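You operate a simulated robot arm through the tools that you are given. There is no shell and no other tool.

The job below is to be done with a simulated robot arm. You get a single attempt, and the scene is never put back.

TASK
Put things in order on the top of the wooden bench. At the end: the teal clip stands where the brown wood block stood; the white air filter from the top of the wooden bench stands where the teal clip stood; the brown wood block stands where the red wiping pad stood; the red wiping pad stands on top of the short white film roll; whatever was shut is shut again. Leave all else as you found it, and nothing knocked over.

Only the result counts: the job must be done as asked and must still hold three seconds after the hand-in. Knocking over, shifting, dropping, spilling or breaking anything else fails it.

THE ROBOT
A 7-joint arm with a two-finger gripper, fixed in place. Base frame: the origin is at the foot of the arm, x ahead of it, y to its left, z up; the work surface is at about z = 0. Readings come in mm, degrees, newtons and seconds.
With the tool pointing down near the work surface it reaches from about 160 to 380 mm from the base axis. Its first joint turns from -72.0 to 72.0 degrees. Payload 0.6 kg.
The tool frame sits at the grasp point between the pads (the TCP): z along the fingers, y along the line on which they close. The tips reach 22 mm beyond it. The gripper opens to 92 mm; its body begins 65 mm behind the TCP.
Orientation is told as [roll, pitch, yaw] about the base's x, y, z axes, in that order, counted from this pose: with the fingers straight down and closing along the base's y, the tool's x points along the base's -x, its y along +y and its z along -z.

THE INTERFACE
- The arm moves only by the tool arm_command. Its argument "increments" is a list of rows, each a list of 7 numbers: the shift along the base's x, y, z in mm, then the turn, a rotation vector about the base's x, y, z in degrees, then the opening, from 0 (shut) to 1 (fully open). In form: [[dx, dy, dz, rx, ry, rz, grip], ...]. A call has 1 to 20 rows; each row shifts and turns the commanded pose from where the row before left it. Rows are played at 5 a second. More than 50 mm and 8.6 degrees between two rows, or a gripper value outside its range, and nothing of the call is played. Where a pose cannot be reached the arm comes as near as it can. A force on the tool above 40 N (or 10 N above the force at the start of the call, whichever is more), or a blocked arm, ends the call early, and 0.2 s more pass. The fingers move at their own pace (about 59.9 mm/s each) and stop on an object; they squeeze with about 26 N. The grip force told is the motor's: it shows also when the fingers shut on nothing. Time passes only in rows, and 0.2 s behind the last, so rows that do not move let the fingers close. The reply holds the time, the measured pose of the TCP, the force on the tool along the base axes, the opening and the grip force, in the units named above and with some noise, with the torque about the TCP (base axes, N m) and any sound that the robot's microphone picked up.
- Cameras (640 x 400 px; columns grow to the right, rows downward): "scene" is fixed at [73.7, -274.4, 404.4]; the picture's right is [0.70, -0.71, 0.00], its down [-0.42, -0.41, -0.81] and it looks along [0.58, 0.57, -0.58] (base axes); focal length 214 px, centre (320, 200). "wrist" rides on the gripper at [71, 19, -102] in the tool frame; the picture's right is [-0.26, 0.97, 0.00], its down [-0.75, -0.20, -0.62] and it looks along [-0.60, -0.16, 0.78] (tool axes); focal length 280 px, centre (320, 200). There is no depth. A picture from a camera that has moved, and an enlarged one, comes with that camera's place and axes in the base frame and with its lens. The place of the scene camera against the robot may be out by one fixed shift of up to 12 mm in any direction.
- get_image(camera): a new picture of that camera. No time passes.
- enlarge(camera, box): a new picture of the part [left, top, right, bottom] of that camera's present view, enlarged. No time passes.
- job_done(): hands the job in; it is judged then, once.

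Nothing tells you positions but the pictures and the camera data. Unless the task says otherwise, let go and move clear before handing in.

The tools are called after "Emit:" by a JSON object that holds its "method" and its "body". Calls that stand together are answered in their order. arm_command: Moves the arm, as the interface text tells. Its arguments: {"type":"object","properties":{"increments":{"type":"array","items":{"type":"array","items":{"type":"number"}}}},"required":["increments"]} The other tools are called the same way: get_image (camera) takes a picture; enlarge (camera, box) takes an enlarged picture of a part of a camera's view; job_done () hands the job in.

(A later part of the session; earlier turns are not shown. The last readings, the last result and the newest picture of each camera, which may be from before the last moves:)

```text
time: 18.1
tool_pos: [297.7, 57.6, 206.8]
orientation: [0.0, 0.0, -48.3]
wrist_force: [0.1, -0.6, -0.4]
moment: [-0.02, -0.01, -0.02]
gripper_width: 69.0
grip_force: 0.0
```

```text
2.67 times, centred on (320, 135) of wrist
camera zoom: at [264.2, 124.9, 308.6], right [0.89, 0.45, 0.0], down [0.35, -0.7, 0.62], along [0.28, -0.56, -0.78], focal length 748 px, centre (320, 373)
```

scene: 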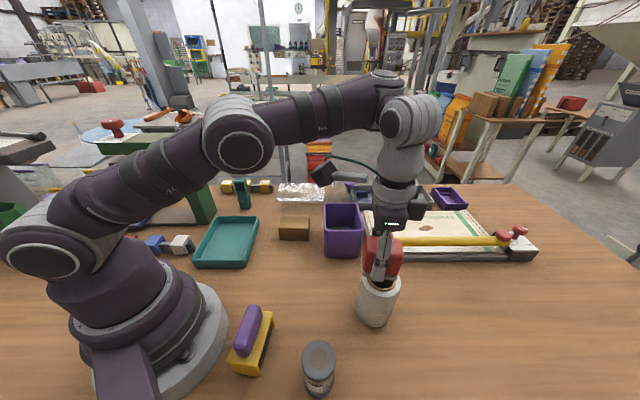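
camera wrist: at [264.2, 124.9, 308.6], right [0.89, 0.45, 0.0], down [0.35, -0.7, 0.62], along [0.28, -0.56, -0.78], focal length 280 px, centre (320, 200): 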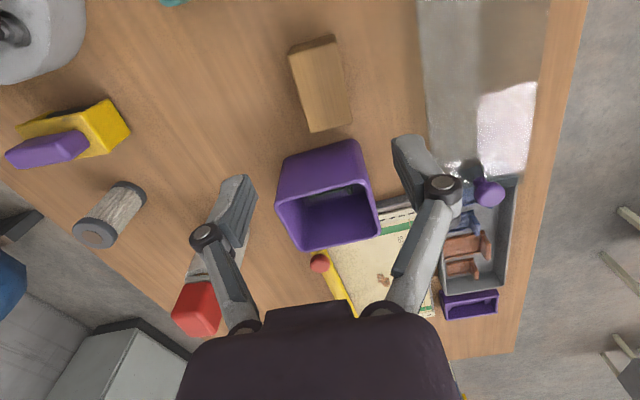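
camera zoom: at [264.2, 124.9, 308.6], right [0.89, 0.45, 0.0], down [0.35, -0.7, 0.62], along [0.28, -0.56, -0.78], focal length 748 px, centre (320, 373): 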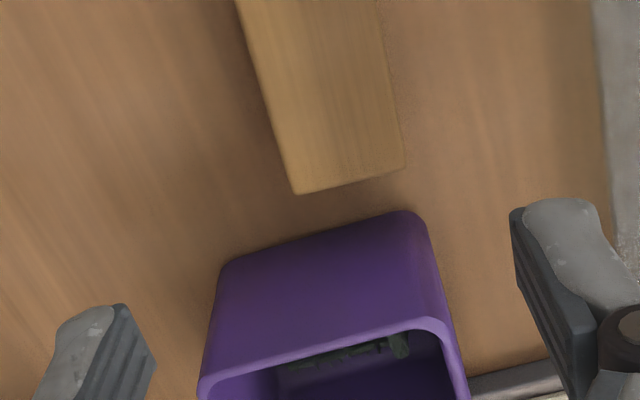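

Emit:
{"method": "enlarge", "body": {"camera": "wrist", "box": [240, 10, 400, 150]}}

```text
2.86 times, centred on (320, 80) of wrist
camera zoom: at [264.2, 124.9, 308.6], right [0.89, 0.45, 0.0], down [0.35, -0.7, 0.62], along [0.28, -0.56, -0.78], focal length 801 px, centre (320, 543)
```

zoom: 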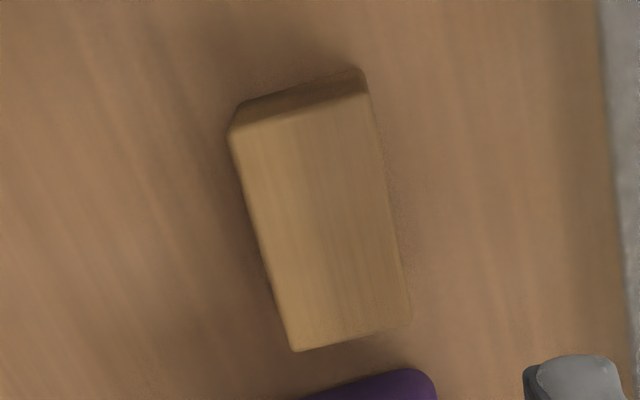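

The block is centred at (304.3, 50.9), about 42 mm high. The grasp point is 10 mm off-centre, which makes the far placement easier, and the fingers line up. Going down now.

Emit:
{"method": "arm_command", "body": {"increments": [[0, 0.6, -40, 0, 0, 0, 0.75], [0, 0, -40, 0, 0, 0, 0.75], [0, 0, -40, 0, 0, 0, 0.75], [0, 0, -30, 0, 0, 0, 0.75]]}}

Emit:
{"method": "get_image", "body": {"camera": "wrist"}}

Emit:
{"method": "get_image", "body": {"camera": "scene"}}

```text
time: 19.1
tool_pos: [297.0, 57.5, 55.9]
orientation: [0.0, 0.1, -48.4]
wrist_force: [-0.8, 0.0, 0.0]
moment: [0.0, -0.03, -0.01]
gripper_width: 68.8
grip_force: 0.2
```

```text
taken
camera wrist: at [265.0, 124.1, 157.4], right [0.89, 0.45, 0.0], down [0.35, -0.7, 0.62], along [0.28, -0.56, -0.78], focal length 280 px, centre (320, 200)
```

wrist: 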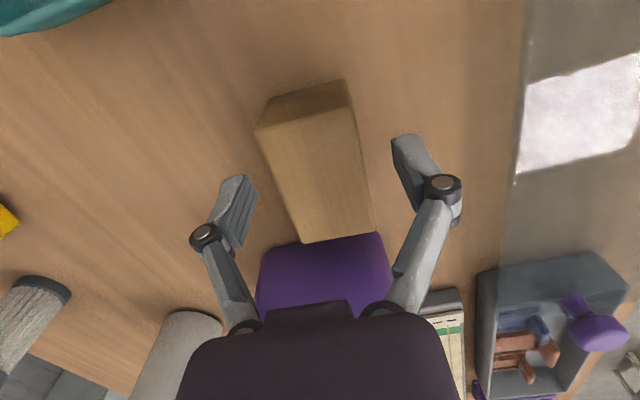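

```text
taken
```

scene: 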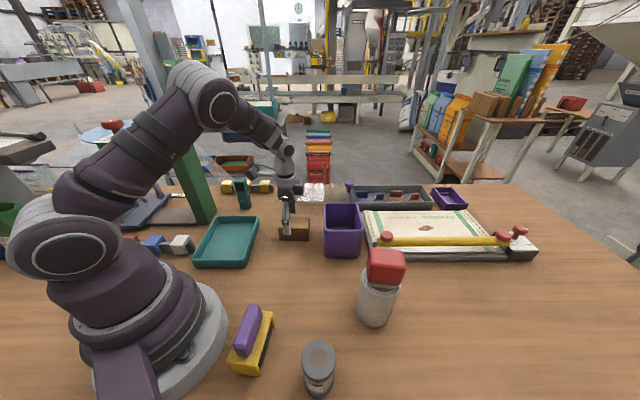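

Clear on both sides. I'll lower to the grasp height and close.

Emit:
{"method": "arm_command", "body": {"increments": [[0.5, 0.5, -15, 0, 0, 0, 0.75], [0, 0, -13, 0, 0, 0, 0.75], [0, 0, 0, 0, 0, 0, 0.75], [0, 0, 0, 0, 0, 0, 0], [0, 0, 0, 0, 0, 0, 0], [0, 0, 0, 0, 0, 0, 0], [0, 0, 0, 0, 0, 0, 0]]}}

Emit:
{"method": "get_image", "body": {"camera": "wrist"}}

```text
time: 20.6
tool_pos: [297.7, 57.9, 28.4]
orientation: [-0.1, 0.0, -48.2]
wrist_force: [0.4, 0.3, -0.1]
moment: [0.03, -0.03, -0.01]
gripper_width: 44.2
grip_force: 26.0
```

```text
taken
camera wrist: at [265.5, 124.2, 130.0], right [0.89, 0.45, 0.0], down [0.35, -0.7, 0.62], along [0.28, -0.56, -0.78], focal length 280 px, centre (320, 200)
```

wrist: 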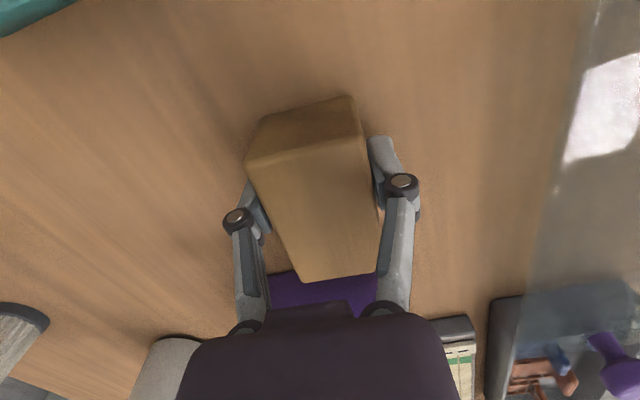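

The block is gripped at 44.2 mm. I'll lift it straight up, well above the bin and the roll with the pad on it.

Emit:
{"method": "arm_command", "body": {"increments": [[0, 0, 15, 0, 0, 0, 0], [0, 0, 35, 0, 0, 0, 0], [0, 0, 45, 0, 0, 0, 0], [0, 0, 45, 0, 0, 0, 0], [0, 0, 45, 0, 0, 0, 0]]}}

Emit:
{"method": "get_image", "body": {"camera": "wrist"}}

```text
time: 21.9
tool_pos: [297.8, 58.5, 214.4]
orientation: [0.0, 0.1, -48.3]
wrist_force: [-0.3, 0.3, -0.1]
moment: [0.04, 0.01, 0.01]
gripper_width: 44.0
grip_force: 26.1
```

```text
taken
camera wrist: at [264.3, 124.6, 316.1], right [0.89, 0.45, 0.0], down [0.35, -0.7, 0.62], along [0.28, -0.56, -0.78], focal length 280 px, centre (320, 200)
```

wrist: 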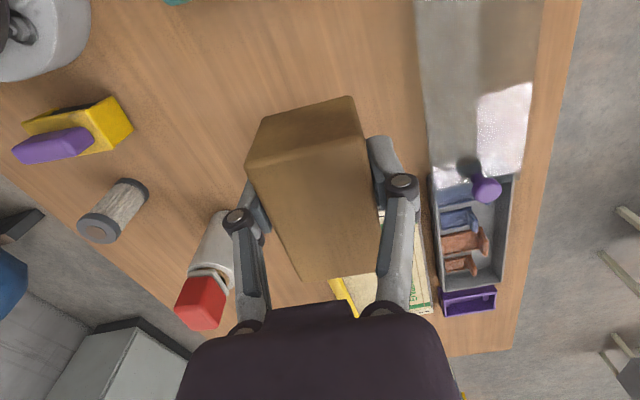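

The block is held firmly. I'll carry it along an arc at z ≈ 214 toward the red pad's old place.

Emit:
{"method": "arm_command", "body": {"increments": [[1.9, -42.2, 0, 0, 0, -0.65, 0], [-0.7, -41.8, 0, 0, 0, -0.65, 0], [-6.6, -41.4, 0, 0, 0, -0.65, 0], [-12.3, -40, 0, 0, 0, -0.65, 0], [-17.6, -37.9, 0, 0, 0, -0.65, 0], [-22.8, -35.1, 0, 0, 0, -0.65, 0], [-27.5, -31.6, 0, 0, 0, -0.65, 0], [-31.6, -27.5, 0, 0, 0, -0.5, 0]]}}

Emit:
{"method": "get_image", "body": {"camera": "wrist"}}

Emit:
{"method": "get_image", "body": {"camera": "scene"}}

```text
time: 23.6
tool_pos: [181.6, -238.3, 214.6]
orientation: [-0.1, 0.0, -53.4]
wrist_force: [-0.7, 0.3, -0.6]
moment: [0.0, 0.0, -0.01]
gripper_width: 44.3
grip_force: 26.1
```

```text
taken
camera wrist: at [153.3, -170.1, 316.8], right [0.93, 0.37, 0.0], down [0.29, -0.73, 0.62], along [0.23, -0.58, -0.78], focal length 280 px, centre (320, 200)
```

wrist: 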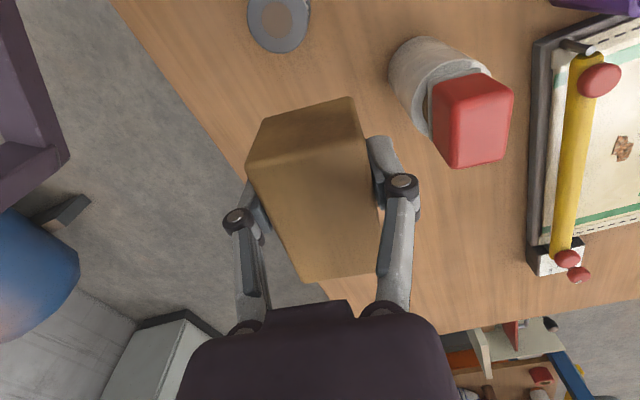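

```text
taken
```

scene: 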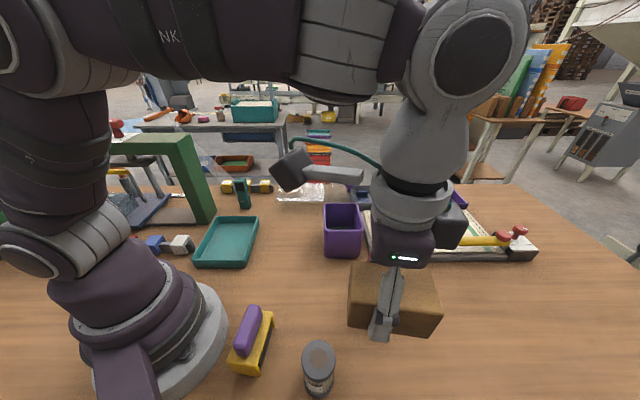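

The block is over the right side and the pad still sits on the roll. I'll go outward and down toward the pad's old centre, with TCP target (214.2, -311.5).

Emit:
{"method": "arm_command", "body": {"increments": [[8.15, -18.3, -28.65, 0, 0, 0, 0], [8.15, -18.3, -28.65, 0, 0, 0, 0], [8.15, -18.3, -28.65, 0, 0, 0, 0], [8.15, -18.3, -28.65, 0, 0, 0, 0], [0, 0, 0, 0, 0, 0, 0]]}}

Emit:
{"method": "get_image", "body": {"camera": "wrist"}}

```text
time: 24.9
tool_pos: [214.5, -309.8, 99.6]
orientation: [0.0, 0.0, -53.3]
wrist_force: [-0.1, 0.5, -0.1]
moment: [-0.01, 0.01, 0.0]
gripper_width: 44.2
grip_force: 25.9
```

```text
taken
camera wrist: at [187.3, -242.6, 200.6], right [0.93, 0.37, 0.0], down [0.29, -0.73, 0.62], along [0.23, -0.58, -0.78], focal length 280 px, centre (320, 200)
```

wrist: 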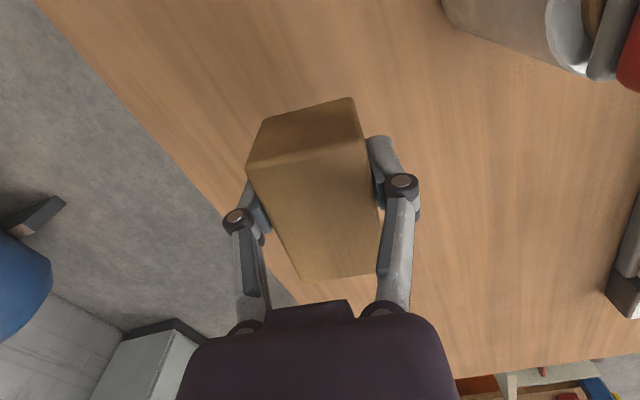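

Emit:
{"method": "arm_command", "body": {"increments": [[0, -1.2, -25, 0, 0, 0, 0], [0, 0, -25, 0, 0, 0, 0], [0, 0, -12, 0, 0, 0, 0], [0, 0, -5, 0, 0, 0, 0], [0, 0, 0, 0, 0, 0, 0]]}}

```text
time: 26.1
tool_pos: [213.5, -313.2, 30.3]
orientation: [-0.1, 0.0, -53.3]
wrist_force: [0.2, -0.1, 0.2]
moment: [0.03, -0.01, 0.02]
gripper_width: 44.2
grip_force: 25.8
```

Emit:
{"method": "arm_command", "body": {"increments": [[0, 0, -1, 0, 0, 0, 0], [0, 0, 0, 0, 0, 0, 0]]}}

```text
time: 26.6
tool_pos: [215.3, -313.6, 31.6]
orientation: [0.0, 0.0, -53.4]
wrist_force: [-0.1, -0.4, -1.1]
moment: [-0.03, -0.04, 0.01]
gripper_width: 44.4
grip_force: 26.0
```

Emit:
{"method": "arm_command", "body": {"increments": [[0, 1, -1, 0, 0, 0, 0], [0, 0, -1, 0, 0, 0, 0], [0, 0, 0, 0, 0, 0, 0]]}}

```text
time: 27.4
tool_pos: [213.8, -310.9, 29.2]
orientation: [-0.2, 0.2, -53.3]
wrist_force: [0.4, 0.1, -0.7]
moment: [-0.01, -0.01, 0.01]
gripper_width: 44.0
grip_force: 26.1
```

Emit:
{"method": "arm_command", "body": {"increments": [[0, 0, -0.7, 0, 0, 0, 0], [0, 0, 0, 0, 0, 0, 0]]}}

Emit:
{"method": "get_image", "body": {"camera": "wrist"}}

Emit:
{"method": "get_image", "body": {"camera": "scene"}}

```text
time: 28.1
tool_pos: [215.1, -313.3, 28.2]
orientation: [-0.1, 0.0, -53.3]
wrist_force: [-0.2, 0.9, -1.1]
moment: [0.01, -0.03, 0.01]
gripper_width: 44.2
grip_force: 25.9
```

```text
taken
camera wrist: at [187.1, -243.5, 130.2], right [0.93, 0.37, 0.0], down [0.29, -0.73, 0.62], along [0.23, -0.58, -0.78], focal length 280 px, centre (320, 200)
```

wrist: 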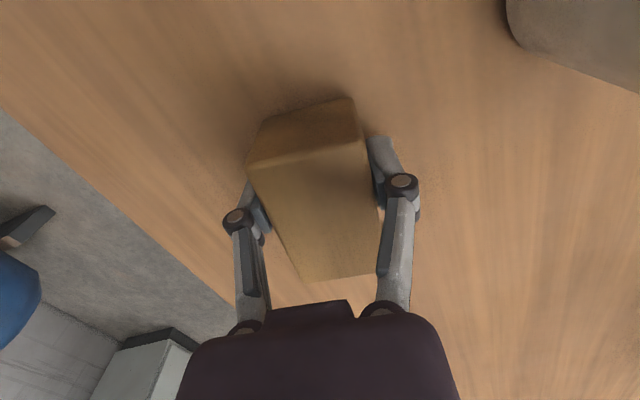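

```text
taken
```

scene: 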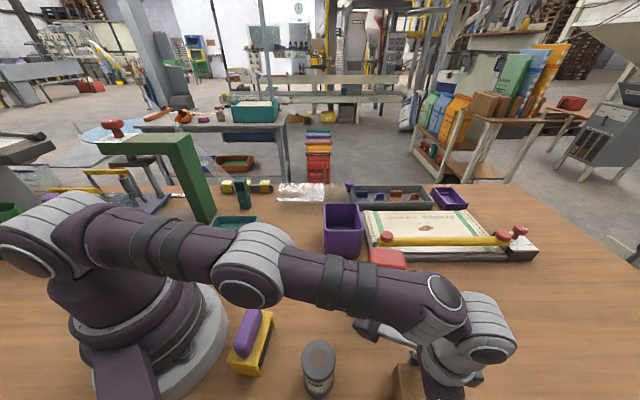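

Emit:
{"method": "arm_command", "body": {"increments": [[0, 0.8, -0.7, 0, 0, 0, 0], [0, 0, -0.6, 0, 0, 0, 0], [0, 0, 0, 0, 0, 0, 0]]}}

```text
time: 28.9
tool_pos: [214.8, -313.1, 28.0]
orientation: [-0.2, -0.1, -53.4]
wrist_force: [-4.5, -0.2, 20.5]
moment: [-0.03, 0.12, -0.01]
gripper_width: 44.4
grip_force: 25.6
```

The block has touched down with 20 N. I'll relieve the press and release with a modest opening.

Emit:
{"method": "arm_command", "body": {"increments": [[0, 0, 0.6, 0, 0, 0, 0], [0, 0, 0, 0, 0, 0, 0]]}}

```text
time: 29.4
tool_pos: [214.2, -311.4, 27.6]
orientation: [-0.1, 0.0, -53.2]
wrist_force: [-0.1, -5.5, 11.3]
moment: [-0.28, -0.07, -0.03]
gripper_width: 44.1
grip_force: 25.6
```

Emit:
{"method": "arm_command", "body": {"increments": [[0, 0, 0.4, 0, 0, 0, 0.5], [0, 0, 0, 0, 0, 0, 0.6], [0, 0, 0, 0, 0, 0, 0.7], [0, 0, 0, 0, 0, 0, 0.7]]}}

Emit:
{"method": "get_image", "body": {"camera": "wrist"}}

```text
time: 30.4
tool_pos: [214.5, -312.6, 28.4]
orientation: [-0.1, 0.0, -53.3]
wrist_force: [1.5, 0.3, 0.5]
moment: [-0.02, 0.02, -0.02]
gripper_width: 64.5
grip_force: 0.0
```

```text
taken
camera wrist: at [187.1, -242.3, 129.9], right [0.93, 0.37, 0.0], down [0.29, -0.73, 0.62], along [0.23, -0.58, -0.78], focal length 280 px, centre (320, 200)
```

wrist: 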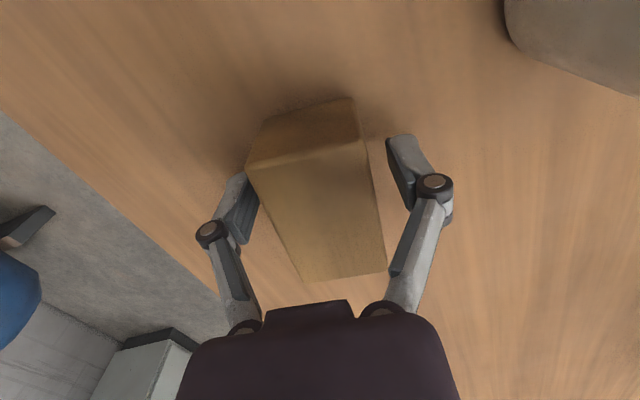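

The block is released. I'll rise straight up first, then draw inward.

Emit:
{"method": "arm_command", "body": {"increments": [[0, 0, 15, 0, 0, 0, 0.7], [0, 0, 30, 0, 0, 0, 0.7], [0, 0, 35, 0, 0, 0, 0.7], [-8, 14, 35, 0, 0, 0, 0.7], [-14, 25, 35, 0, 0, 0, 0.7]]}}

Emit:
{"method": "get_image", "body": {"camera": "wrist"}}

Emit:
{"method": "enlarge", "body": {"camera": "wrist", "box": [220, 60, 420, 210]}}

```text
time: 31.6
tool_pos: [191.1, -271.9, 178.0]
orientation: [-0.1, 0.1, -53.4]
wrist_force: [0.5, -0.6, 0.3]
moment: [0.01, 0.02, 0.0]
gripper_width: 64.4
grip_force: 0.0
```

```text
taken
camera wrist: at [164.1, -203.3, 280.2], right [0.93, 0.37, 0.0], down [0.29, -0.73, 0.62], along [0.23, -0.58, -0.78], focal length 280 px, centre (320, 200)
```

wrist: 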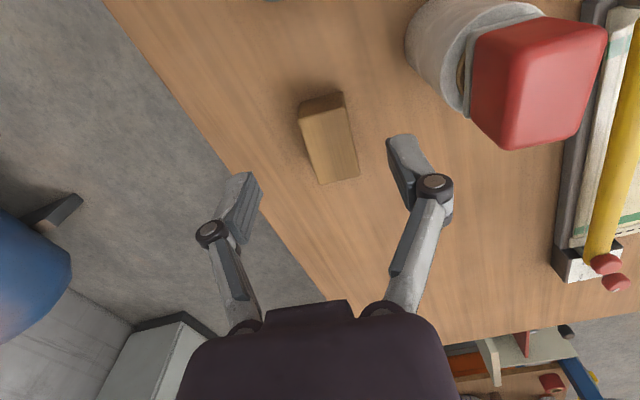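

```text
2.67 times, centred on (320, 135) of wrist
camera zoom: at [164.1, -203.3, 280.2], right [0.93, 0.37, 0.0], down [0.29, -0.73, 0.62], along [0.23, -0.58, -0.78], focal length 748 px, centre (320, 373)
```

zoom: 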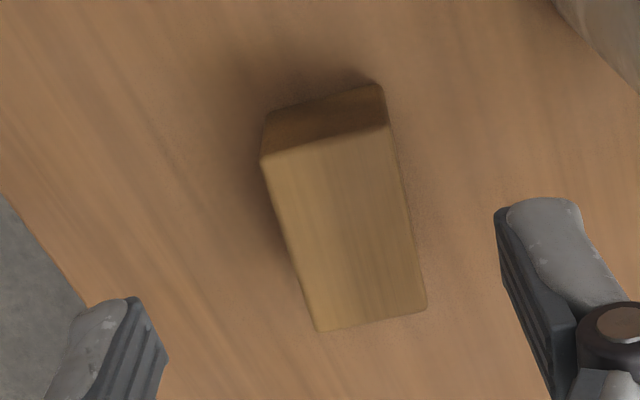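

The block stands at (221.6, -319.4), within 2 mm of the pad's old centre. Next is the teal clip: I'll rise and arc back to the left, facing it radially.

Emit:
{"method": "arm_command", "body": {"increments": [[-12, 17, 40, 0, 0, 7.9, 0.65], [25.6, 35.6, 0, 0, 0, 7.9, 0.65], [19.8, 35.7, 0, 0, 0, 7.9, 0.65], [18.3, 34.4, 0, 0, 0, 7.9, 0.65], [13.3, 35.9, 0, 0, 0, 7.9, 0.65], [12.9, 35.3, 0, 0, 0, 7.9, 0.65], [8, 36.7, 0, 0, 0, 7.9, 0.65], [3.1, 37.5, 0, 0, 0, 7.9, 0.65], [-2, 37.5, 0, 0, 0, 7.9, 0.65], [-7, 37, 0, 0, 0, 7.9, 0.65], [-11.9, 35.6, 0, 0, 0, 7.9, 0.65], [-16.6, 33.8, 0, 0, 0, 7.9, 0.65], [0, 0, 0, 0, 0, 0, 0.65]]}}

Emit:
{"method": "get_image", "body": {"camera": "wrist"}}

Emit:
{"method": "enlarge", "body": {"camera": "wrist", "box": [250, 60, 450, 210]}}

```text
time: 34.5
tool_pos: [243.2, 141.5, 217.2]
orientation: [-0.1, 0.1, 41.6]
wrist_force: [-0.6, -0.2, -0.1]
moment: [-0.01, 0.0, 0.01]
gripper_width: 59.8
grip_force: 0.1
```

```text
taken
camera wrist: at [177.4, 108.9, 320.0], right [-0.44, 0.9, 0.0], down [0.7, 0.35, 0.62], along [0.56, 0.28, -0.78], focal length 280 px, centre (320, 200)
```

wrist: 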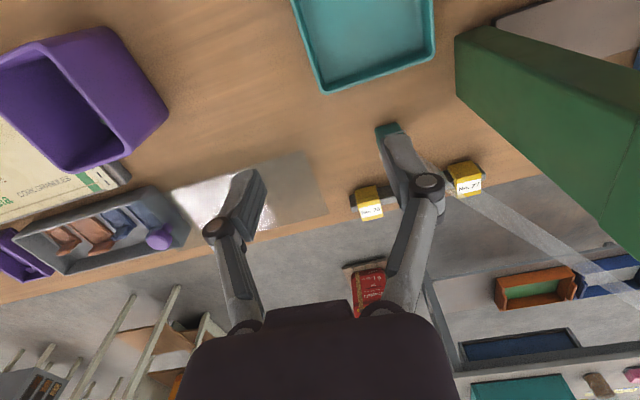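

```text
2.67 times, centred on (350, 135) of wrist
camera zoom: at [177.4, 108.9, 320.0], right [-0.44, 0.9, 0.0], down [0.7, 0.35, 0.62], along [0.56, 0.28, -0.78], focal length 748 px, centre (240, 373)
```

zoom: 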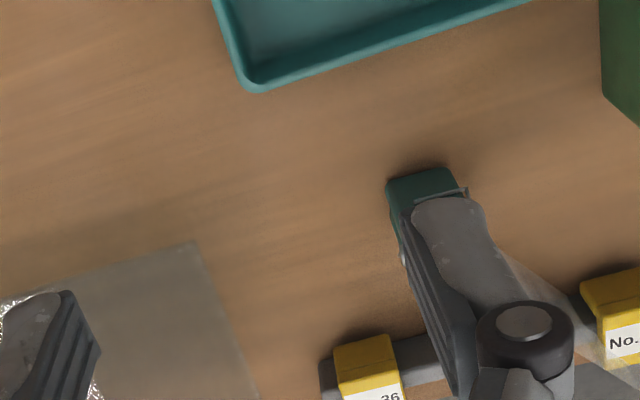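

The right finger hides the clip. I'll shift sideways and up a little, staying above the green post's height, so the clip sits between the fingers.

Emit:
{"method": "arm_command", "body": {"increments": [[-5, 10, 20, 0, 0, 0, 0.65], [-8, 25, 8, 0, 0, 0, 0.65], [-9, 24, 0, 0, 0, 0, 0.65], [0, 0, 0, 0, 0, 0, 0.65]]}}

Emit:
{"method": "get_image", "body": {"camera": "wrist"}}

Emit:
{"method": "enlarge", "body": {"camera": "wrist", "box": [240, 60, 400, 180]}}

Emit:
{"method": "get_image", "body": {"camera": "scene"}}

```text
time: 35.5
tool_pos: [222.5, 199.1, 245.0]
orientation: [-0.2, 0.1, 41.4]
wrist_force: [0.9, 0.2, 0.2]
moment: [0.0, -0.01, -0.01]
gripper_width: 60.0
grip_force: 0.1
```

```text
taken
camera wrist: at [155.3, 167.2, 347.4], right [-0.44, 0.9, 0.0], down [0.7, 0.35, 0.62], along [0.56, 0.28, -0.78], focal length 280 px, centre (320, 200)
```

wrist: 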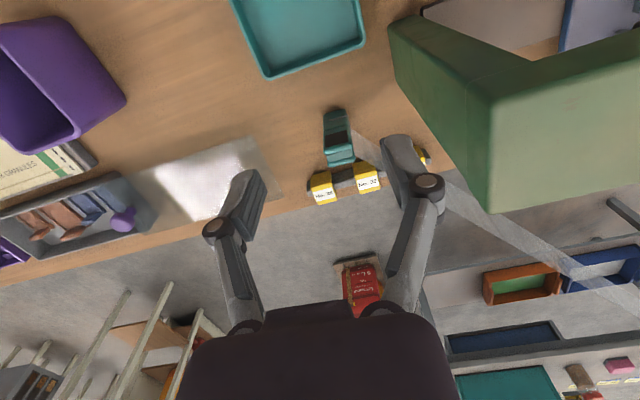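

```text
3.33 times, centred on (320, 120) of wrist
camera zoom: at [155.3, 167.2, 347.4], right [-0.44, 0.9, 0.0], down [0.7, 0.35, 0.62], along [0.56, 0.28, -0.78], focal length 935 px, centre (320, 467)
```

zoom: 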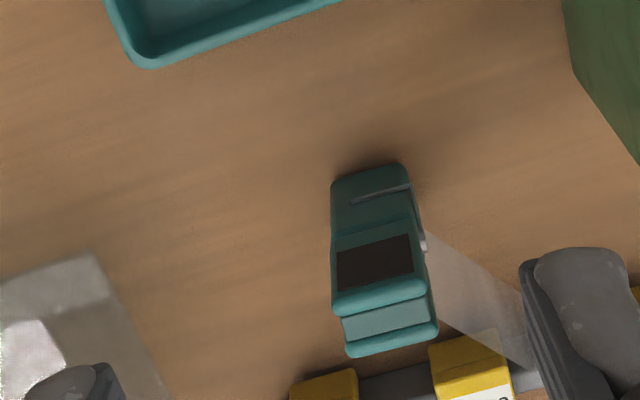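

```text
taken
```

scene: 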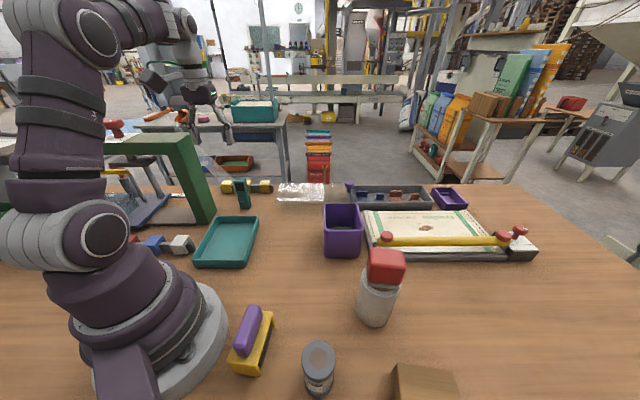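

The clip's front foot is centred at (267.8, 243.5), it's about 20 mm deep and 95 mm tall, and its spring sits at about z 45. Before gripping, I'll check what the faint streak next to it is.

Emit:
{"method": "enlarge", "body": {"camera": "scene", "box": [150, 80, 290, 215]}}

Emit:
{"method": "enlarge", "body": {"camera": "wrist", "box": [300, 90, 400, 170]}}

Emit:
{"method": "enlarge", "body": {"camera": "wrist", "box": [340, 100, 640, 330]}}

```text
2.96 times, centred on (220, 148) of scene
camera zoom: at [73.7, -274.4, 404.4], right [0.7, -0.71, 0.0], down [-0.42, -0.41, -0.81], along [0.58, 0.57, -0.58], focal length 636 px, centre (616, 356)
```

zoom: 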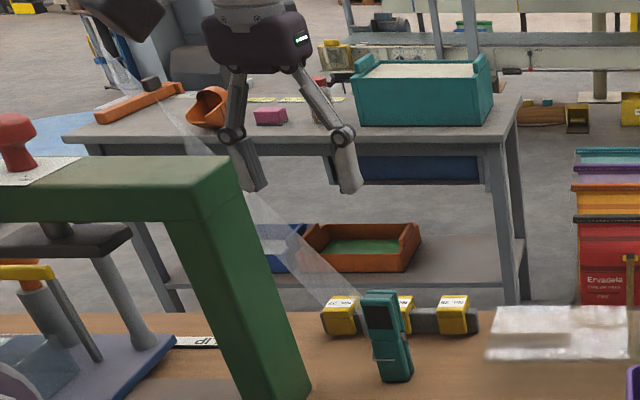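

```text
5.00 times, centred on (350, 130) of wrist
camera zoom: at [155.3, 167.2, 347.4], right [-0.44, 0.9, 0.0], down [0.7, 0.35, 0.62], along [0.56, 0.28, -0.78], focal length 1402 px, centre (170, 550)
```

zoom: 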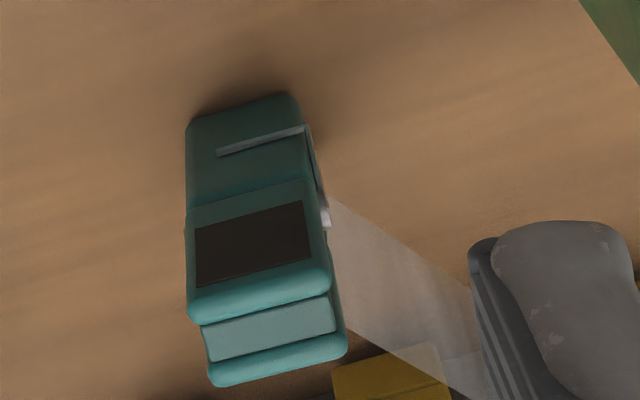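

```text
1.74 times, centred on (490, 215) of wrist
camera zoom: at [155.3, 167.2, 347.4], right [-0.44, 0.9, 0.0], down [0.7, 0.35, 0.62], along [0.56, 0.28, -0.78], focal length 488 px, centre (24, 174)
```

zoom: 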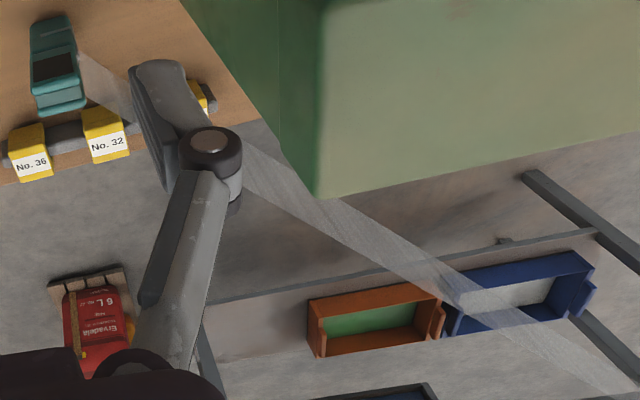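

The streak is a light beam coming from the far background bench, so it isn't a solid thing. I'll move out and down to just above the clip.

Emit:
{"method": "arm_command", "body": {"increments": [[13.2, 12.3, -28.3, 0, 0, 0, 0.65], [13.2, 12.3, -28.3, 0, 0, 0, 0.65], [13.2, 12.3, -28.3, 0, 0, 0, 0.65], [12.5, 13.5, -28, 0, 0, 0, 0.65], [0, 0, 0, 0, 0, 0, 0.65]]}}

Emit:
{"method": "get_image", "body": {"camera": "wrist"}}

Emit:
{"method": "enlarge", "body": {"camera": "wrist", "box": [240, 60, 400, 180]}}

Emit:
{"method": "enlarge", "body": {"camera": "scene", "box": [150, 80, 290, 215]}}

```text
time: 36.6
tool_pos: [273.8, 249.5, 132.3]
orientation: [-0.1, 0.0, 41.5]
wrist_force: [-0.4, -0.1, 0.1]
moment: [0.02, 0.0, 0.01]
gripper_width: 60.0
grip_force: 0.0
```

```text
taken
camera wrist: at [207.5, 217.6, 233.9], right [-0.44, 0.9, 0.0], down [0.7, 0.35, 0.62], along [0.56, 0.28, -0.78], focal length 280 px, centre (320, 200)
```

wrist: 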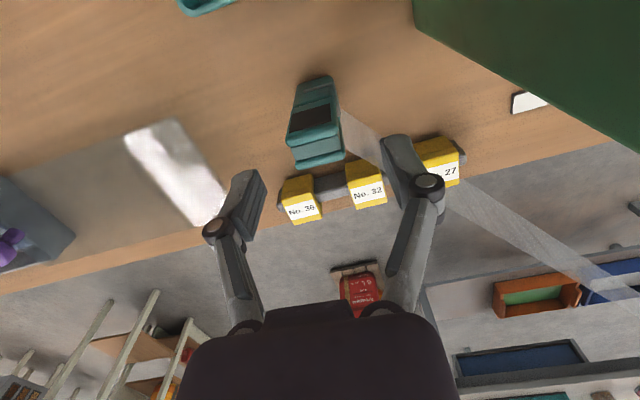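

```text
3.33 times, centred on (320, 120) of wrist
camera zoom: at [207.5, 217.6, 233.9], right [-0.44, 0.9, 0.0], down [0.7, 0.35, 0.62], along [0.56, 0.28, -0.78], focal length 935 px, centre (320, 467)
```

zoom: 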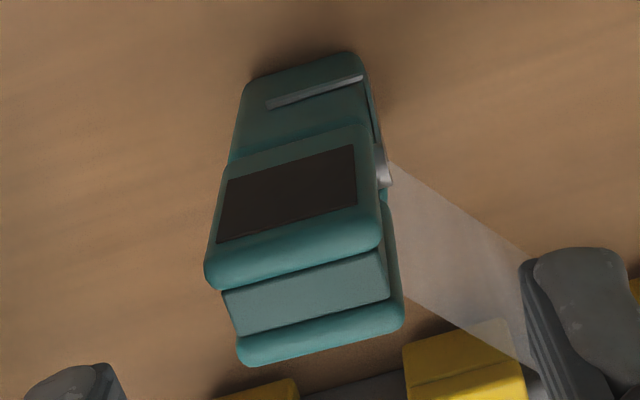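

```text
2.96 times, centred on (220, 148) of scene
camera zoom: at [73.7, -274.4, 404.4], right [0.7, -0.71, 0.0], down [-0.42, -0.41, -0.81], along [0.58, 0.57, -0.58], focal length 636 px, centre (616, 356)
```

zoom: 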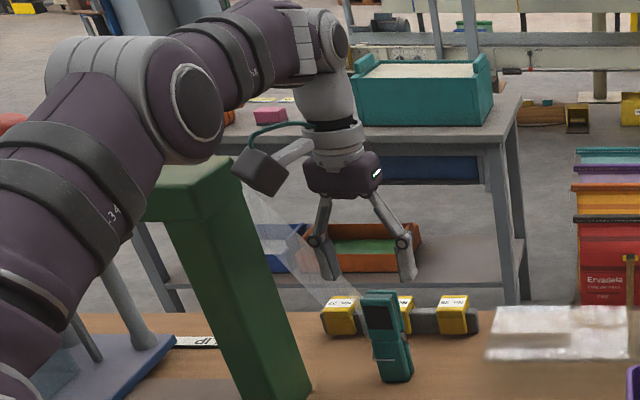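

The fingers will straddle the clip with about 13 mm on each side after a 2 mm correction. I'm lowering to z ≈ 74, so the tips stay just above the spring.

Emit:
{"method": "arm_command", "body": {"increments": [[1.9, -1.2, -10, 0, 0, 0, 0.65], [0, 0, -18, 0, 0, 0, 0.65], [0, 0, -18, 0, 0, 0, 0.65], [0, 0, -12, 0, 0, 0, 0.65], [0, 0, 0, 0, 0, 0, 0.65]]}}

Emit:
{"method": "get_image", "body": {"camera": "wrist"}}

Emit:
{"method": "enlarge", "body": {"camera": "scene", "box": [180, 120, 290, 215]}}

```text
time: 37.9
tool_pos: [274.7, 247.7, 73.8]
orientation: [0.0, -0.1, 41.5]
wrist_force: [0.9, -0.4, 0.4]
moment: [0.0, -0.01, 0.01]
gripper_width: 59.8
grip_force: 0.1
```

```text
taken
camera wrist: at [208.7, 215.6, 176.5], right [-0.44, 0.9, 0.0], down [0.7, 0.35, 0.62], along [0.56, 0.28, -0.78], focal length 280 px, centre (320, 200)
```

wrist: 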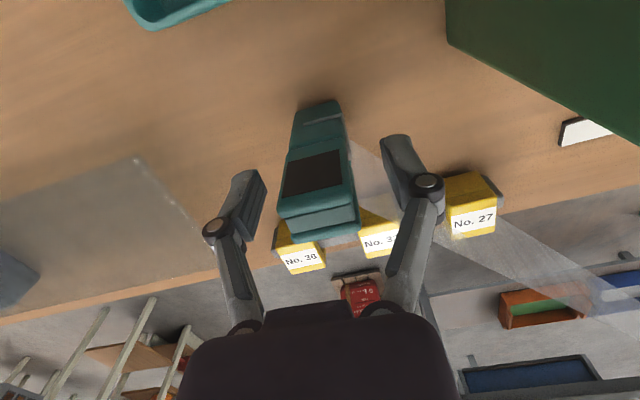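

```text
4.21 times, centred on (235, 168) of scene
camera zoom: at [73.7, -274.4, 404.4], right [0.7, -0.71, 0.0], down [-0.42, -0.41, -0.81], along [0.58, 0.57, -0.58], focal length 903 px, centre (678, 337)
```

zoom: 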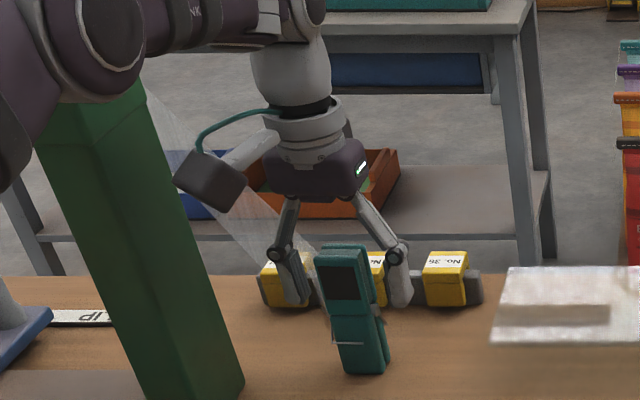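

The clip is between the fingers, near mid-depth. I'm closing on it.

Emit:
{"method": "arm_command", "body": {"increments": [[0, 0, 0, 0, 0, 0, 0.4], [0, 0, 0, 0, 0, 0, 0.2], [0, 0, 0, 0, 0, 0, 0], [0, 0, 0, 0, 0, 0, 0], [0, 0, 0, 0, 0, 0, 0]]}}

Emit:
{"method": "get_image", "body": {"camera": "wrist"}}

Emit:
{"method": "enlarge", "body": {"camera": "scene", "box": [180, 120, 290, 215]}}

```text
time: 39.0
tool_pos: [275.6, 247.6, 76.4]
orientation: [-0.2, 0.0, 41.7]
wrist_force: [0.0, 0.1, -0.4]
moment: [0.02, -0.02, -0.02]
gripper_width: 28.8
grip_force: 25.9
```

```text
taken
camera wrist: at [208.7, 215.6, 176.7], right [-0.44, 0.9, 0.0], down [0.7, 0.35, 0.62], along [0.56, 0.28, -0.78], focal length 280 px, centre (320, 200)
```

wrist: 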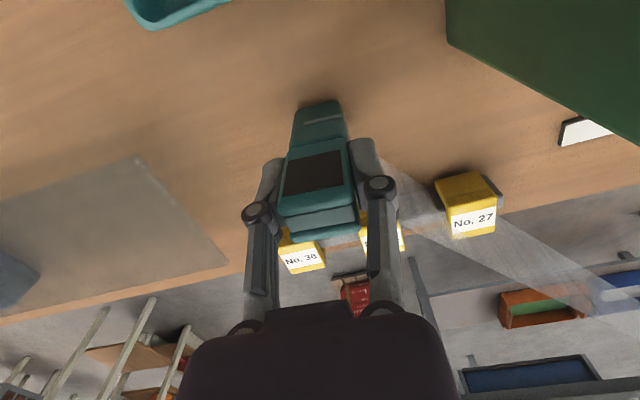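

```text
4.21 times, centred on (235, 168) of scene
camera zoom: at [73.7, -274.4, 404.4], right [0.7, -0.71, 0.0], down [-0.42, -0.41, -0.81], along [0.58, 0.57, -0.58], focal length 903 px, centre (678, 337)
```

zoom: 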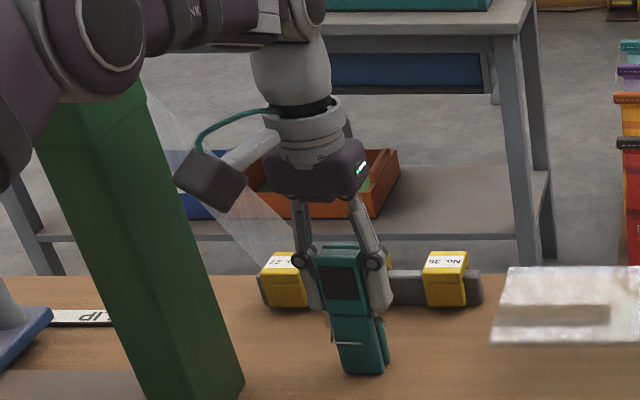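

The clip is held at 28.8 mm. I'll lift it, draw inward away from the green post, and carry it toward the block's old place.

Emit:
{"method": "arm_command", "body": {"increments": [[0, 0, 12, 0, 0, 0, 0], [0, 0, 35, 0, 0, 0, 0], [-12.5, -24, 20, 0, 0, 0, 0], [-12.5, -24, 20, 0, 0, 0, 0], [0, 0, 0, 0, 0, 0, 0]]}}

Emit:
{"method": "get_image", "body": {"camera": "wrist"}}

Emit:
{"method": "get_image", "body": {"camera": "scene"}}

```text
time: 40.2
tool_pos: [250.6, 200.3, 162.7]
orientation: [-0.1, 0.0, 41.4]
wrist_force: [0.1, 0.0, 0.0]
moment: [0.0, -0.04, 0.0]
gripper_width: 29.0
grip_force: 25.8
```

```text
taken
camera wrist: at [184.1, 167.7, 263.8], right [-0.44, 0.9, 0.0], down [0.7, 0.35, 0.62], along [0.56, 0.28, -0.78], focal length 280 px, centre (320, 200)
```

wrist: 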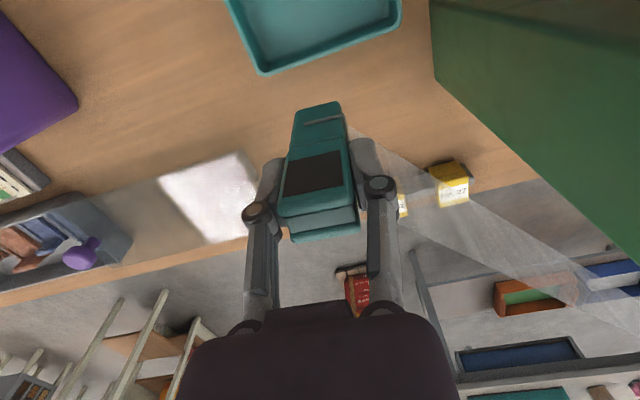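

```text
taken
```

scene: 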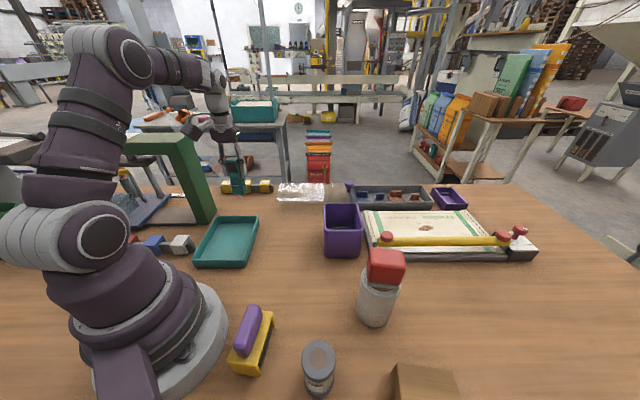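

Emit:
{"method": "arm_command", "body": {"increments": [[13.35, -37.45, 0, 0, 0, 0, 0], [13.35, -37.45, 0, 0, 0, 0, 0], [13.35, -37.45, 0, 0, 0, 0, 0], [13.35, -37.45, 0, 0, 0, 0, 0], [0, 0, -15, 0, 0, 0, 0], [0, 0, 0, 0, 0, 0, 0]]}}

Emit:
{"method": "get_image", "body": {"camera": "wrist"}}

Emit:
{"method": "get_image", "body": {"camera": "scene"}}

```text
time: 41.6
tool_pos: [305.0, 47.9, 146.5]
orientation: [0.0, 0.1, 41.6]
wrist_force: [-1.3, -0.3, -0.6]
moment: [-0.02, 0.0, 0.04]
gripper_width: 29.0
grip_force: 25.9
```

```text
taken
camera wrist: at [237.9, 17.5, 248.2], right [-0.44, 0.9, 0.0], down [0.7, 0.35, 0.62], along [0.56, 0.28, -0.78], focal length 280 px, centre (320, 200)
```

wrist: 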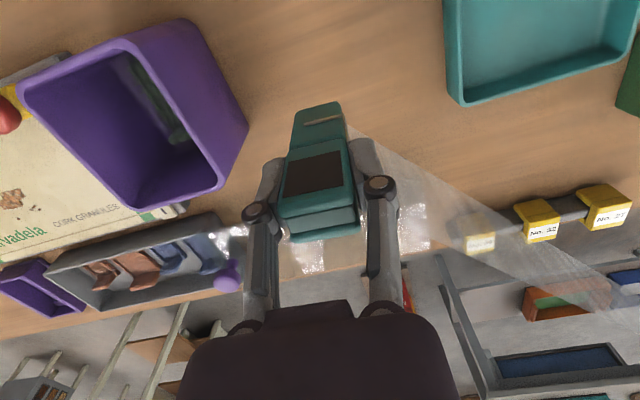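

```text
taken
```

scene: 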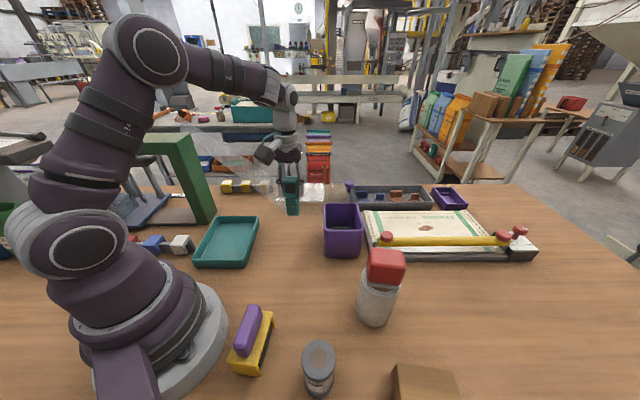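

The faint streak now reaches from the clip's new position, so it follows the clip. I'll look closely before lowering anything.

Emit:
{"method": "enlarge", "body": {"camera": "scene", "box": [120, 80, 340, 230]}}

Emit:
{"method": "enlarge", "body": {"camera": "wrist", "box": [260, 80, 460, 280]}}

Emit:
{"method": "enlarge", "body": {"camera": "wrist", "box": [400, 100, 640, 340]}}

```text
2.67 times, centred on (230, 155) of scene
camera zoom: at [73.7, -274.4, 404.4], right [0.7, -0.71, 0.0], down [-0.42, -0.41, -0.81], along [0.58, 0.57, -0.58], focal length 572 px, centre (560, 320)
```

zoom: 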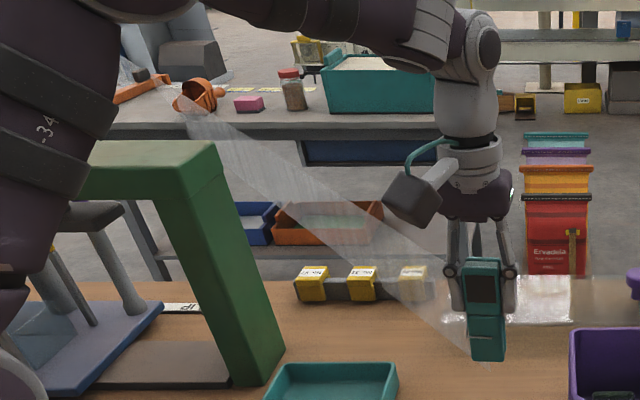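

```text
2.00 times, centred on (360, 180) of wrist
camera zoom: at [237.9, 17.5, 248.2], right [-0.44, 0.9, 0.0], down [0.7, 0.35, 0.62], along [0.56, 0.28, -0.78], focal length 561 px, centre (240, 240)
```

zoom: 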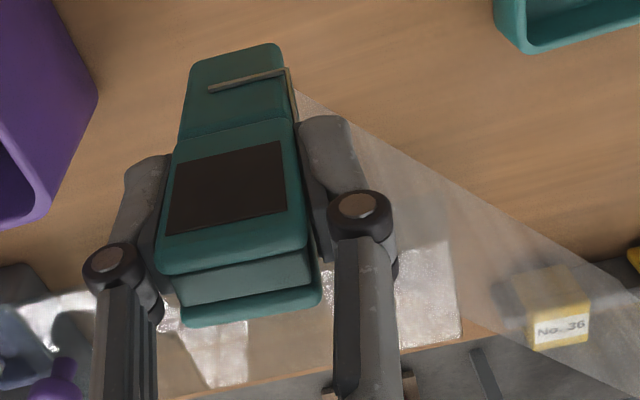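

```text
1.67 times, centred on (520, 220) of wrist
camera zoom: at [237.9, 17.5, 248.2], right [-0.44, 0.9, 0.0], down [0.7, 0.35, 0.62], along [0.56, 0.28, -0.78], focal length 467 px, centre (-13, 167)
```

zoom: 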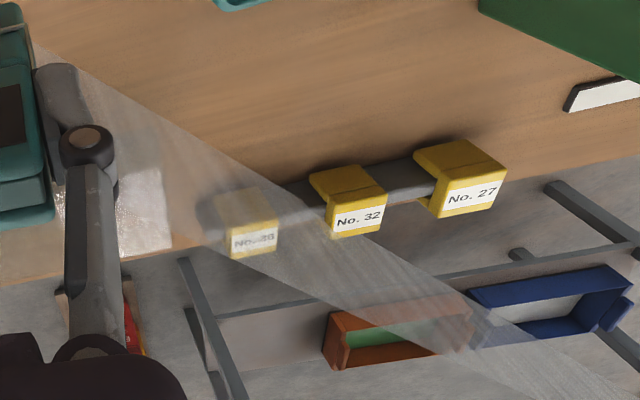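

No force came with it, and the streak still runs from the same far-off lamp, so it's only light on the clip. The clip is over the block's old centre, and I'm lowering it now.

Emit:
{"method": "arm_command", "body": {"increments": [[0, 0, -20, 0, 0, 0, 0], [0, 0, -20, 0, 0, 0, 0], [0, 0, -18, 0, 0, 0, 0], [0, 0, -8, 0, 0, 0, 0], [0, 0, 0, 0, 0, 0, 0]]}}

Emit:
{"method": "get_image", "body": {"camera": "wrist"}}

Emit:
{"method": "enlarge", "body": {"camera": "scene", "box": [240, 140, 380, 260]}}

```text
time: 42.9
tool_pos: [304.5, 50.8, 80.1]
orientation: [0.0, 0.2, 41.5]
wrist_force: [0.9, -0.3, -0.4]
moment: [-0.01, 0.01, -0.01]
gripper_width: 28.9
grip_force: 26.0
```

```text
taken
camera wrist: at [237.6, 18.2, 182.7], right [-0.44, 0.9, 0.0], down [0.7, 0.35, 0.62], along [0.56, 0.28, -0.78], focal length 280 px, centre (320, 200)
```

wrist: 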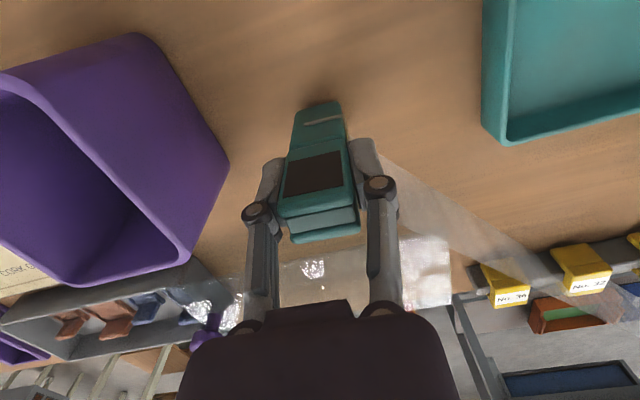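

```text
3.33 times, centred on (310, 200) of scene
camera zoom: at [73.7, -274.4, 404.4], right [0.7, -0.71, 0.0], down [-0.42, -0.41, -0.81], along [0.58, 0.57, -0.58], focal length 715 px, centre (353, 200)
```

zoom: 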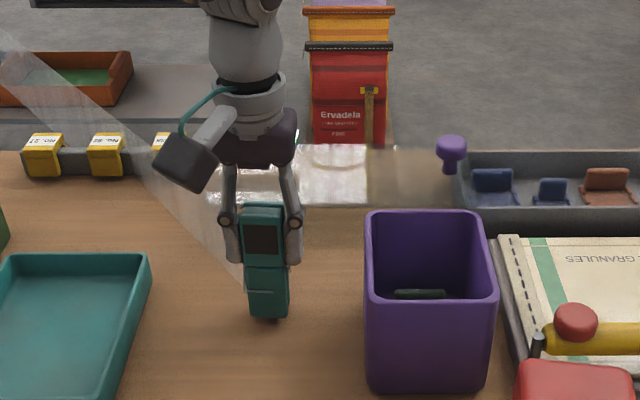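

Emit:
{"method": "arm_command", "body": {"increments": [[0, 0, -3, 0, 0, 0, 0], [0, 0, -1, 0, 0, 0, 0], [0, 0, 0, 0, 0, 0, 0]]}}

```text
time: 43.6
tool_pos: [304.3, 49.9, 76.9]
orientation: [-0.1, 0.1, 41.5]
wrist_force: [0.7, -0.3, -0.1]
moment: [-0.03, -0.01, -0.04]
gripper_width: 28.8
grip_force: 26.5
```

Emit:
{"method": "arm_command", "body": {"increments": [[0, 0, -0.8, 0, 0, 0, 0], [0, 0, 0, 0, 0, 0, 0]]}}

```text
time: 44.2
tool_pos: [305.3, 49.0, 75.4]
orientation: [0.0, -0.1, 41.5]
wrist_force: [-0.9, 0.4, -0.9]
moment: [-0.01, 0.0, 0.0]
gripper_width: 28.8
grip_force: 26.5
```

Emit:
{"method": "arm_command", "body": {"increments": [[0, 0, -0.7, 0, 0, 0, 0], [0, 0, 0, 0, 0, 0, 0]]}}

Emit:
{"method": "get_image", "body": {"camera": "wrist"}}

```text
time: 44.9
tool_pos: [305.4, 49.7, 75.1]
orientation: [-0.1, 0.0, 41.5]
wrist_force: [0.3, 0.6, -0.4]
moment: [0.03, 0.01, 0.04]
gripper_width: 29.0
grip_force: 26.2
```

```text
taken
camera wrist: at [237.6, 18.2, 177.3], right [-0.44, 0.9, 0.0], down [0.7, 0.35, 0.62], along [0.56, 0.28, -0.78], focal length 280 px, centre (320, 200)
```

wrist: 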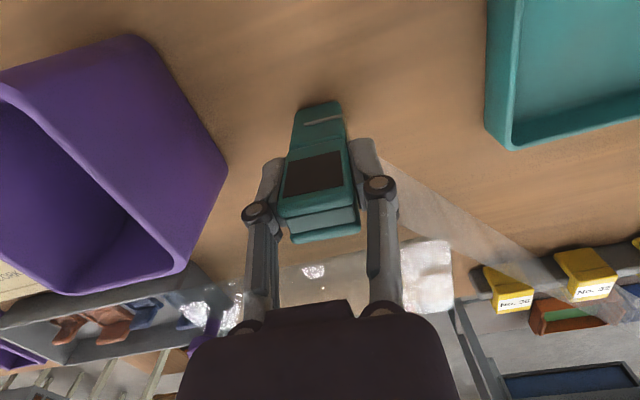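

Emit:
{"method": "arm_command", "body": {"increments": [[0, 0, -0.6, 0, 0, 0, 0], [0, 0, 0, 0, 0, 0, 0]]}}

```text
time: 45.5
tool_pos: [302.7, 49.3, 74.3]
orientation: [-0.2, 0.0, 41.5]
wrist_force: [-0.1, 0.0, -0.8]
moment: [0.04, 0.0, 0.02]
gripper_width: 29.0
grip_force: 26.6
```

Emit:
{"method": "arm_command", "body": {"increments": [[0, 0, -0.5, 0, 0, 0, 0], [0, 0, 0, 0, 0, 0, 0]]}}

```text
time: 46.0
tool_pos: [303.5, 49.8, 73.7]
orientation: [-0.1, 0.0, 41.5]
wrist_force: [-1.5, -1.2, 1.4]
moment: [0.0, 0.04, 0.02]
gripper_width: 29.1
grip_force: 25.7
```

Emit:
{"method": "arm_command", "body": {"increments": [[0, 0, -0.3, 0, 0, 0, 0], [0, 0, 0, 0, 0, 0, 0]]}}

```text
time: 46.6
tool_pos: [303.5, 50.1, 73.9]
orientation: [-0.1, 0.0, 41.4]
wrist_force: [-2.4, 1.6, 13.1]
moment: [0.07, 0.07, 0.03]
gripper_width: 29.0
grip_force: 26.1
```

The clip touched down with a 13 N press. I'll ease slightly and open gently.

Emit:
{"method": "arm_command", "body": {"increments": [[0, 0, 0.25, 0, 0, 0, 0], [0, 0, 0, 0, 0, 0, 0]]}}

```text
time: 47.2
tool_pos: [304.2, 49.0, 73.8]
orientation: [-0.1, 0.1, 41.4]
wrist_force: [2.3, 1.3, 5.8]
moment: [0.13, -0.2, 0.01]
gripper_width: 28.9
grip_force: 25.9
```

Emit:
{"method": "arm_command", "body": {"increments": [[0, 0, 0, 0, 0, 0, 0.34], [0, 0, 0, 0, 0, 0, 0.4], [0, 0, 0, 0, 0, 0, 0.5], [0, 0, 0, 0, 0, 0, 0.6], [0, 0, 0, 0, 0, 0, 0.65], [0, 0, 0, 0, 0, 0, 0.65]]}}

Emit:
{"method": "get_image", "body": {"camera": "wrist"}}

Emit:
{"method": "enlarge", "body": {"camera": "scene", "box": [240, 140, 380, 260]}}

```text
time: 48.6
tool_pos: [304.7, 50.8, 74.4]
orientation: [-0.1, 0.0, 41.5]
wrist_force: [0.3, 1.0, -0.5]
moment: [0.0, 0.0, -0.01]
gripper_width: 59.9
grip_force: 0.0
```

```text
taken
camera wrist: at [237.5, 17.7, 176.4], right [-0.44, 0.9, 0.0], down [0.7, 0.35, 0.62], along [0.56, 0.28, -0.78], focal length 280 px, centre (320, 200)
```

wrist: 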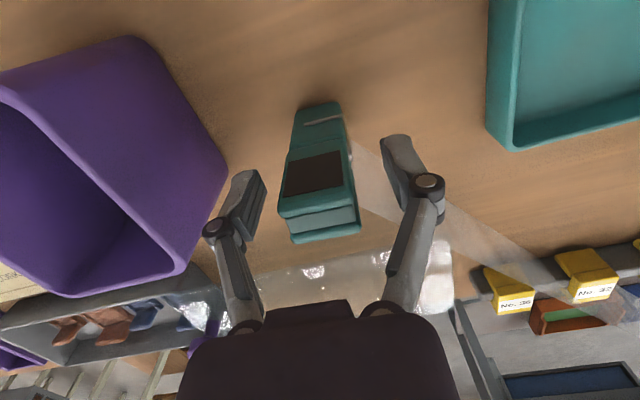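

```text
3.33 times, centred on (310, 200) of scene
camera zoom: at [73.7, -274.4, 404.4], right [0.7, -0.71, 0.0], down [-0.42, -0.41, -0.81], along [0.58, 0.57, -0.58], focal length 715 px, centre (353, 200)
```

zoom: 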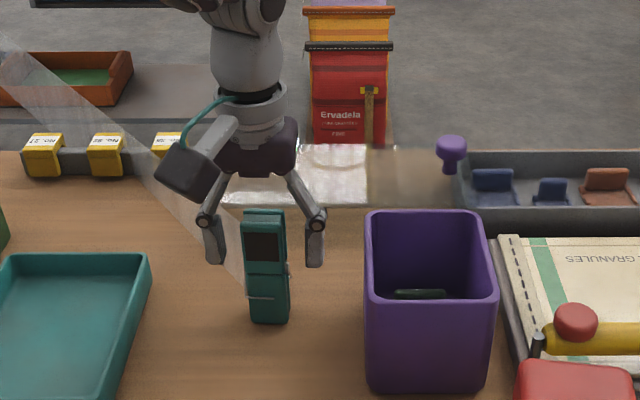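

The clip stands free. I'll go straight up, then check its place.

Emit:
{"method": "arm_command", "body": {"increments": [[0, 0, 15, 0, 0, 0, 0.65], [0, 0, 30, 0, 0, 0, 0.65], [0, 0, 40, 0, 0, 0, 0.65], [-15, -5, 40, 0, 0, 0, 0.65], [0, 0, 0, 0, 0, 0, 0.65]]}}

Emit:
{"method": "get_image", "body": {"camera": "wrist"}}

Emit:
{"method": "enlarge", "body": {"camera": "wrist", "box": [240, 40, 400, 160]}}

```text
time: 49.9
tool_pos: [288.2, 44.5, 200.2]
orientation: [-0.1, -0.1, 41.5]
wrist_force: [-0.3, -0.4, 0.2]
moment: [-0.04, 0.0, -0.01]
gripper_width: 59.8
grip_force: 0.0
```

```text
taken
camera wrist: at [222.1, 12.2, 301.8], right [-0.44, 0.9, 0.0], down [0.7, 0.35, 0.62], along [0.56, 0.28, -0.78], focal length 280 px, centre (320, 200)
```

wrist: 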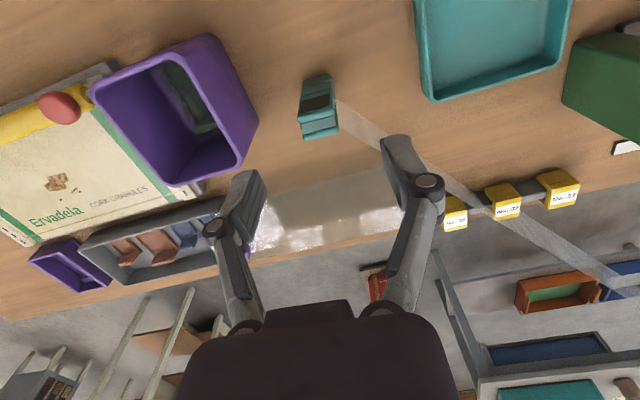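

```text
3.33 times, centred on (320, 100) of wrist
camera zoom: at [222.1, 12.2, 301.8], right [-0.44, 0.9, 0.0], down [0.7, 0.35, 0.62], along [0.56, 0.28, -0.78], focal length 935 px, centre (320, 533)
```

zoom: 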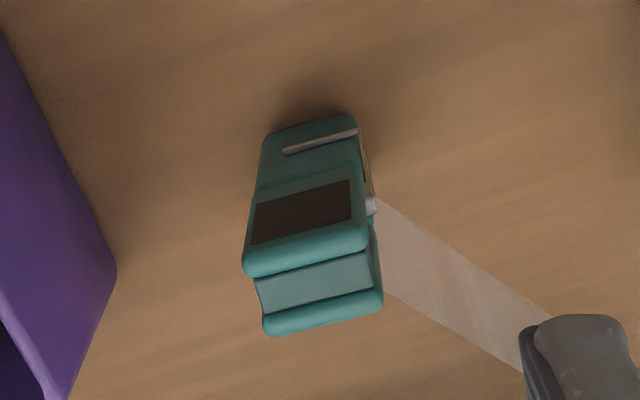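

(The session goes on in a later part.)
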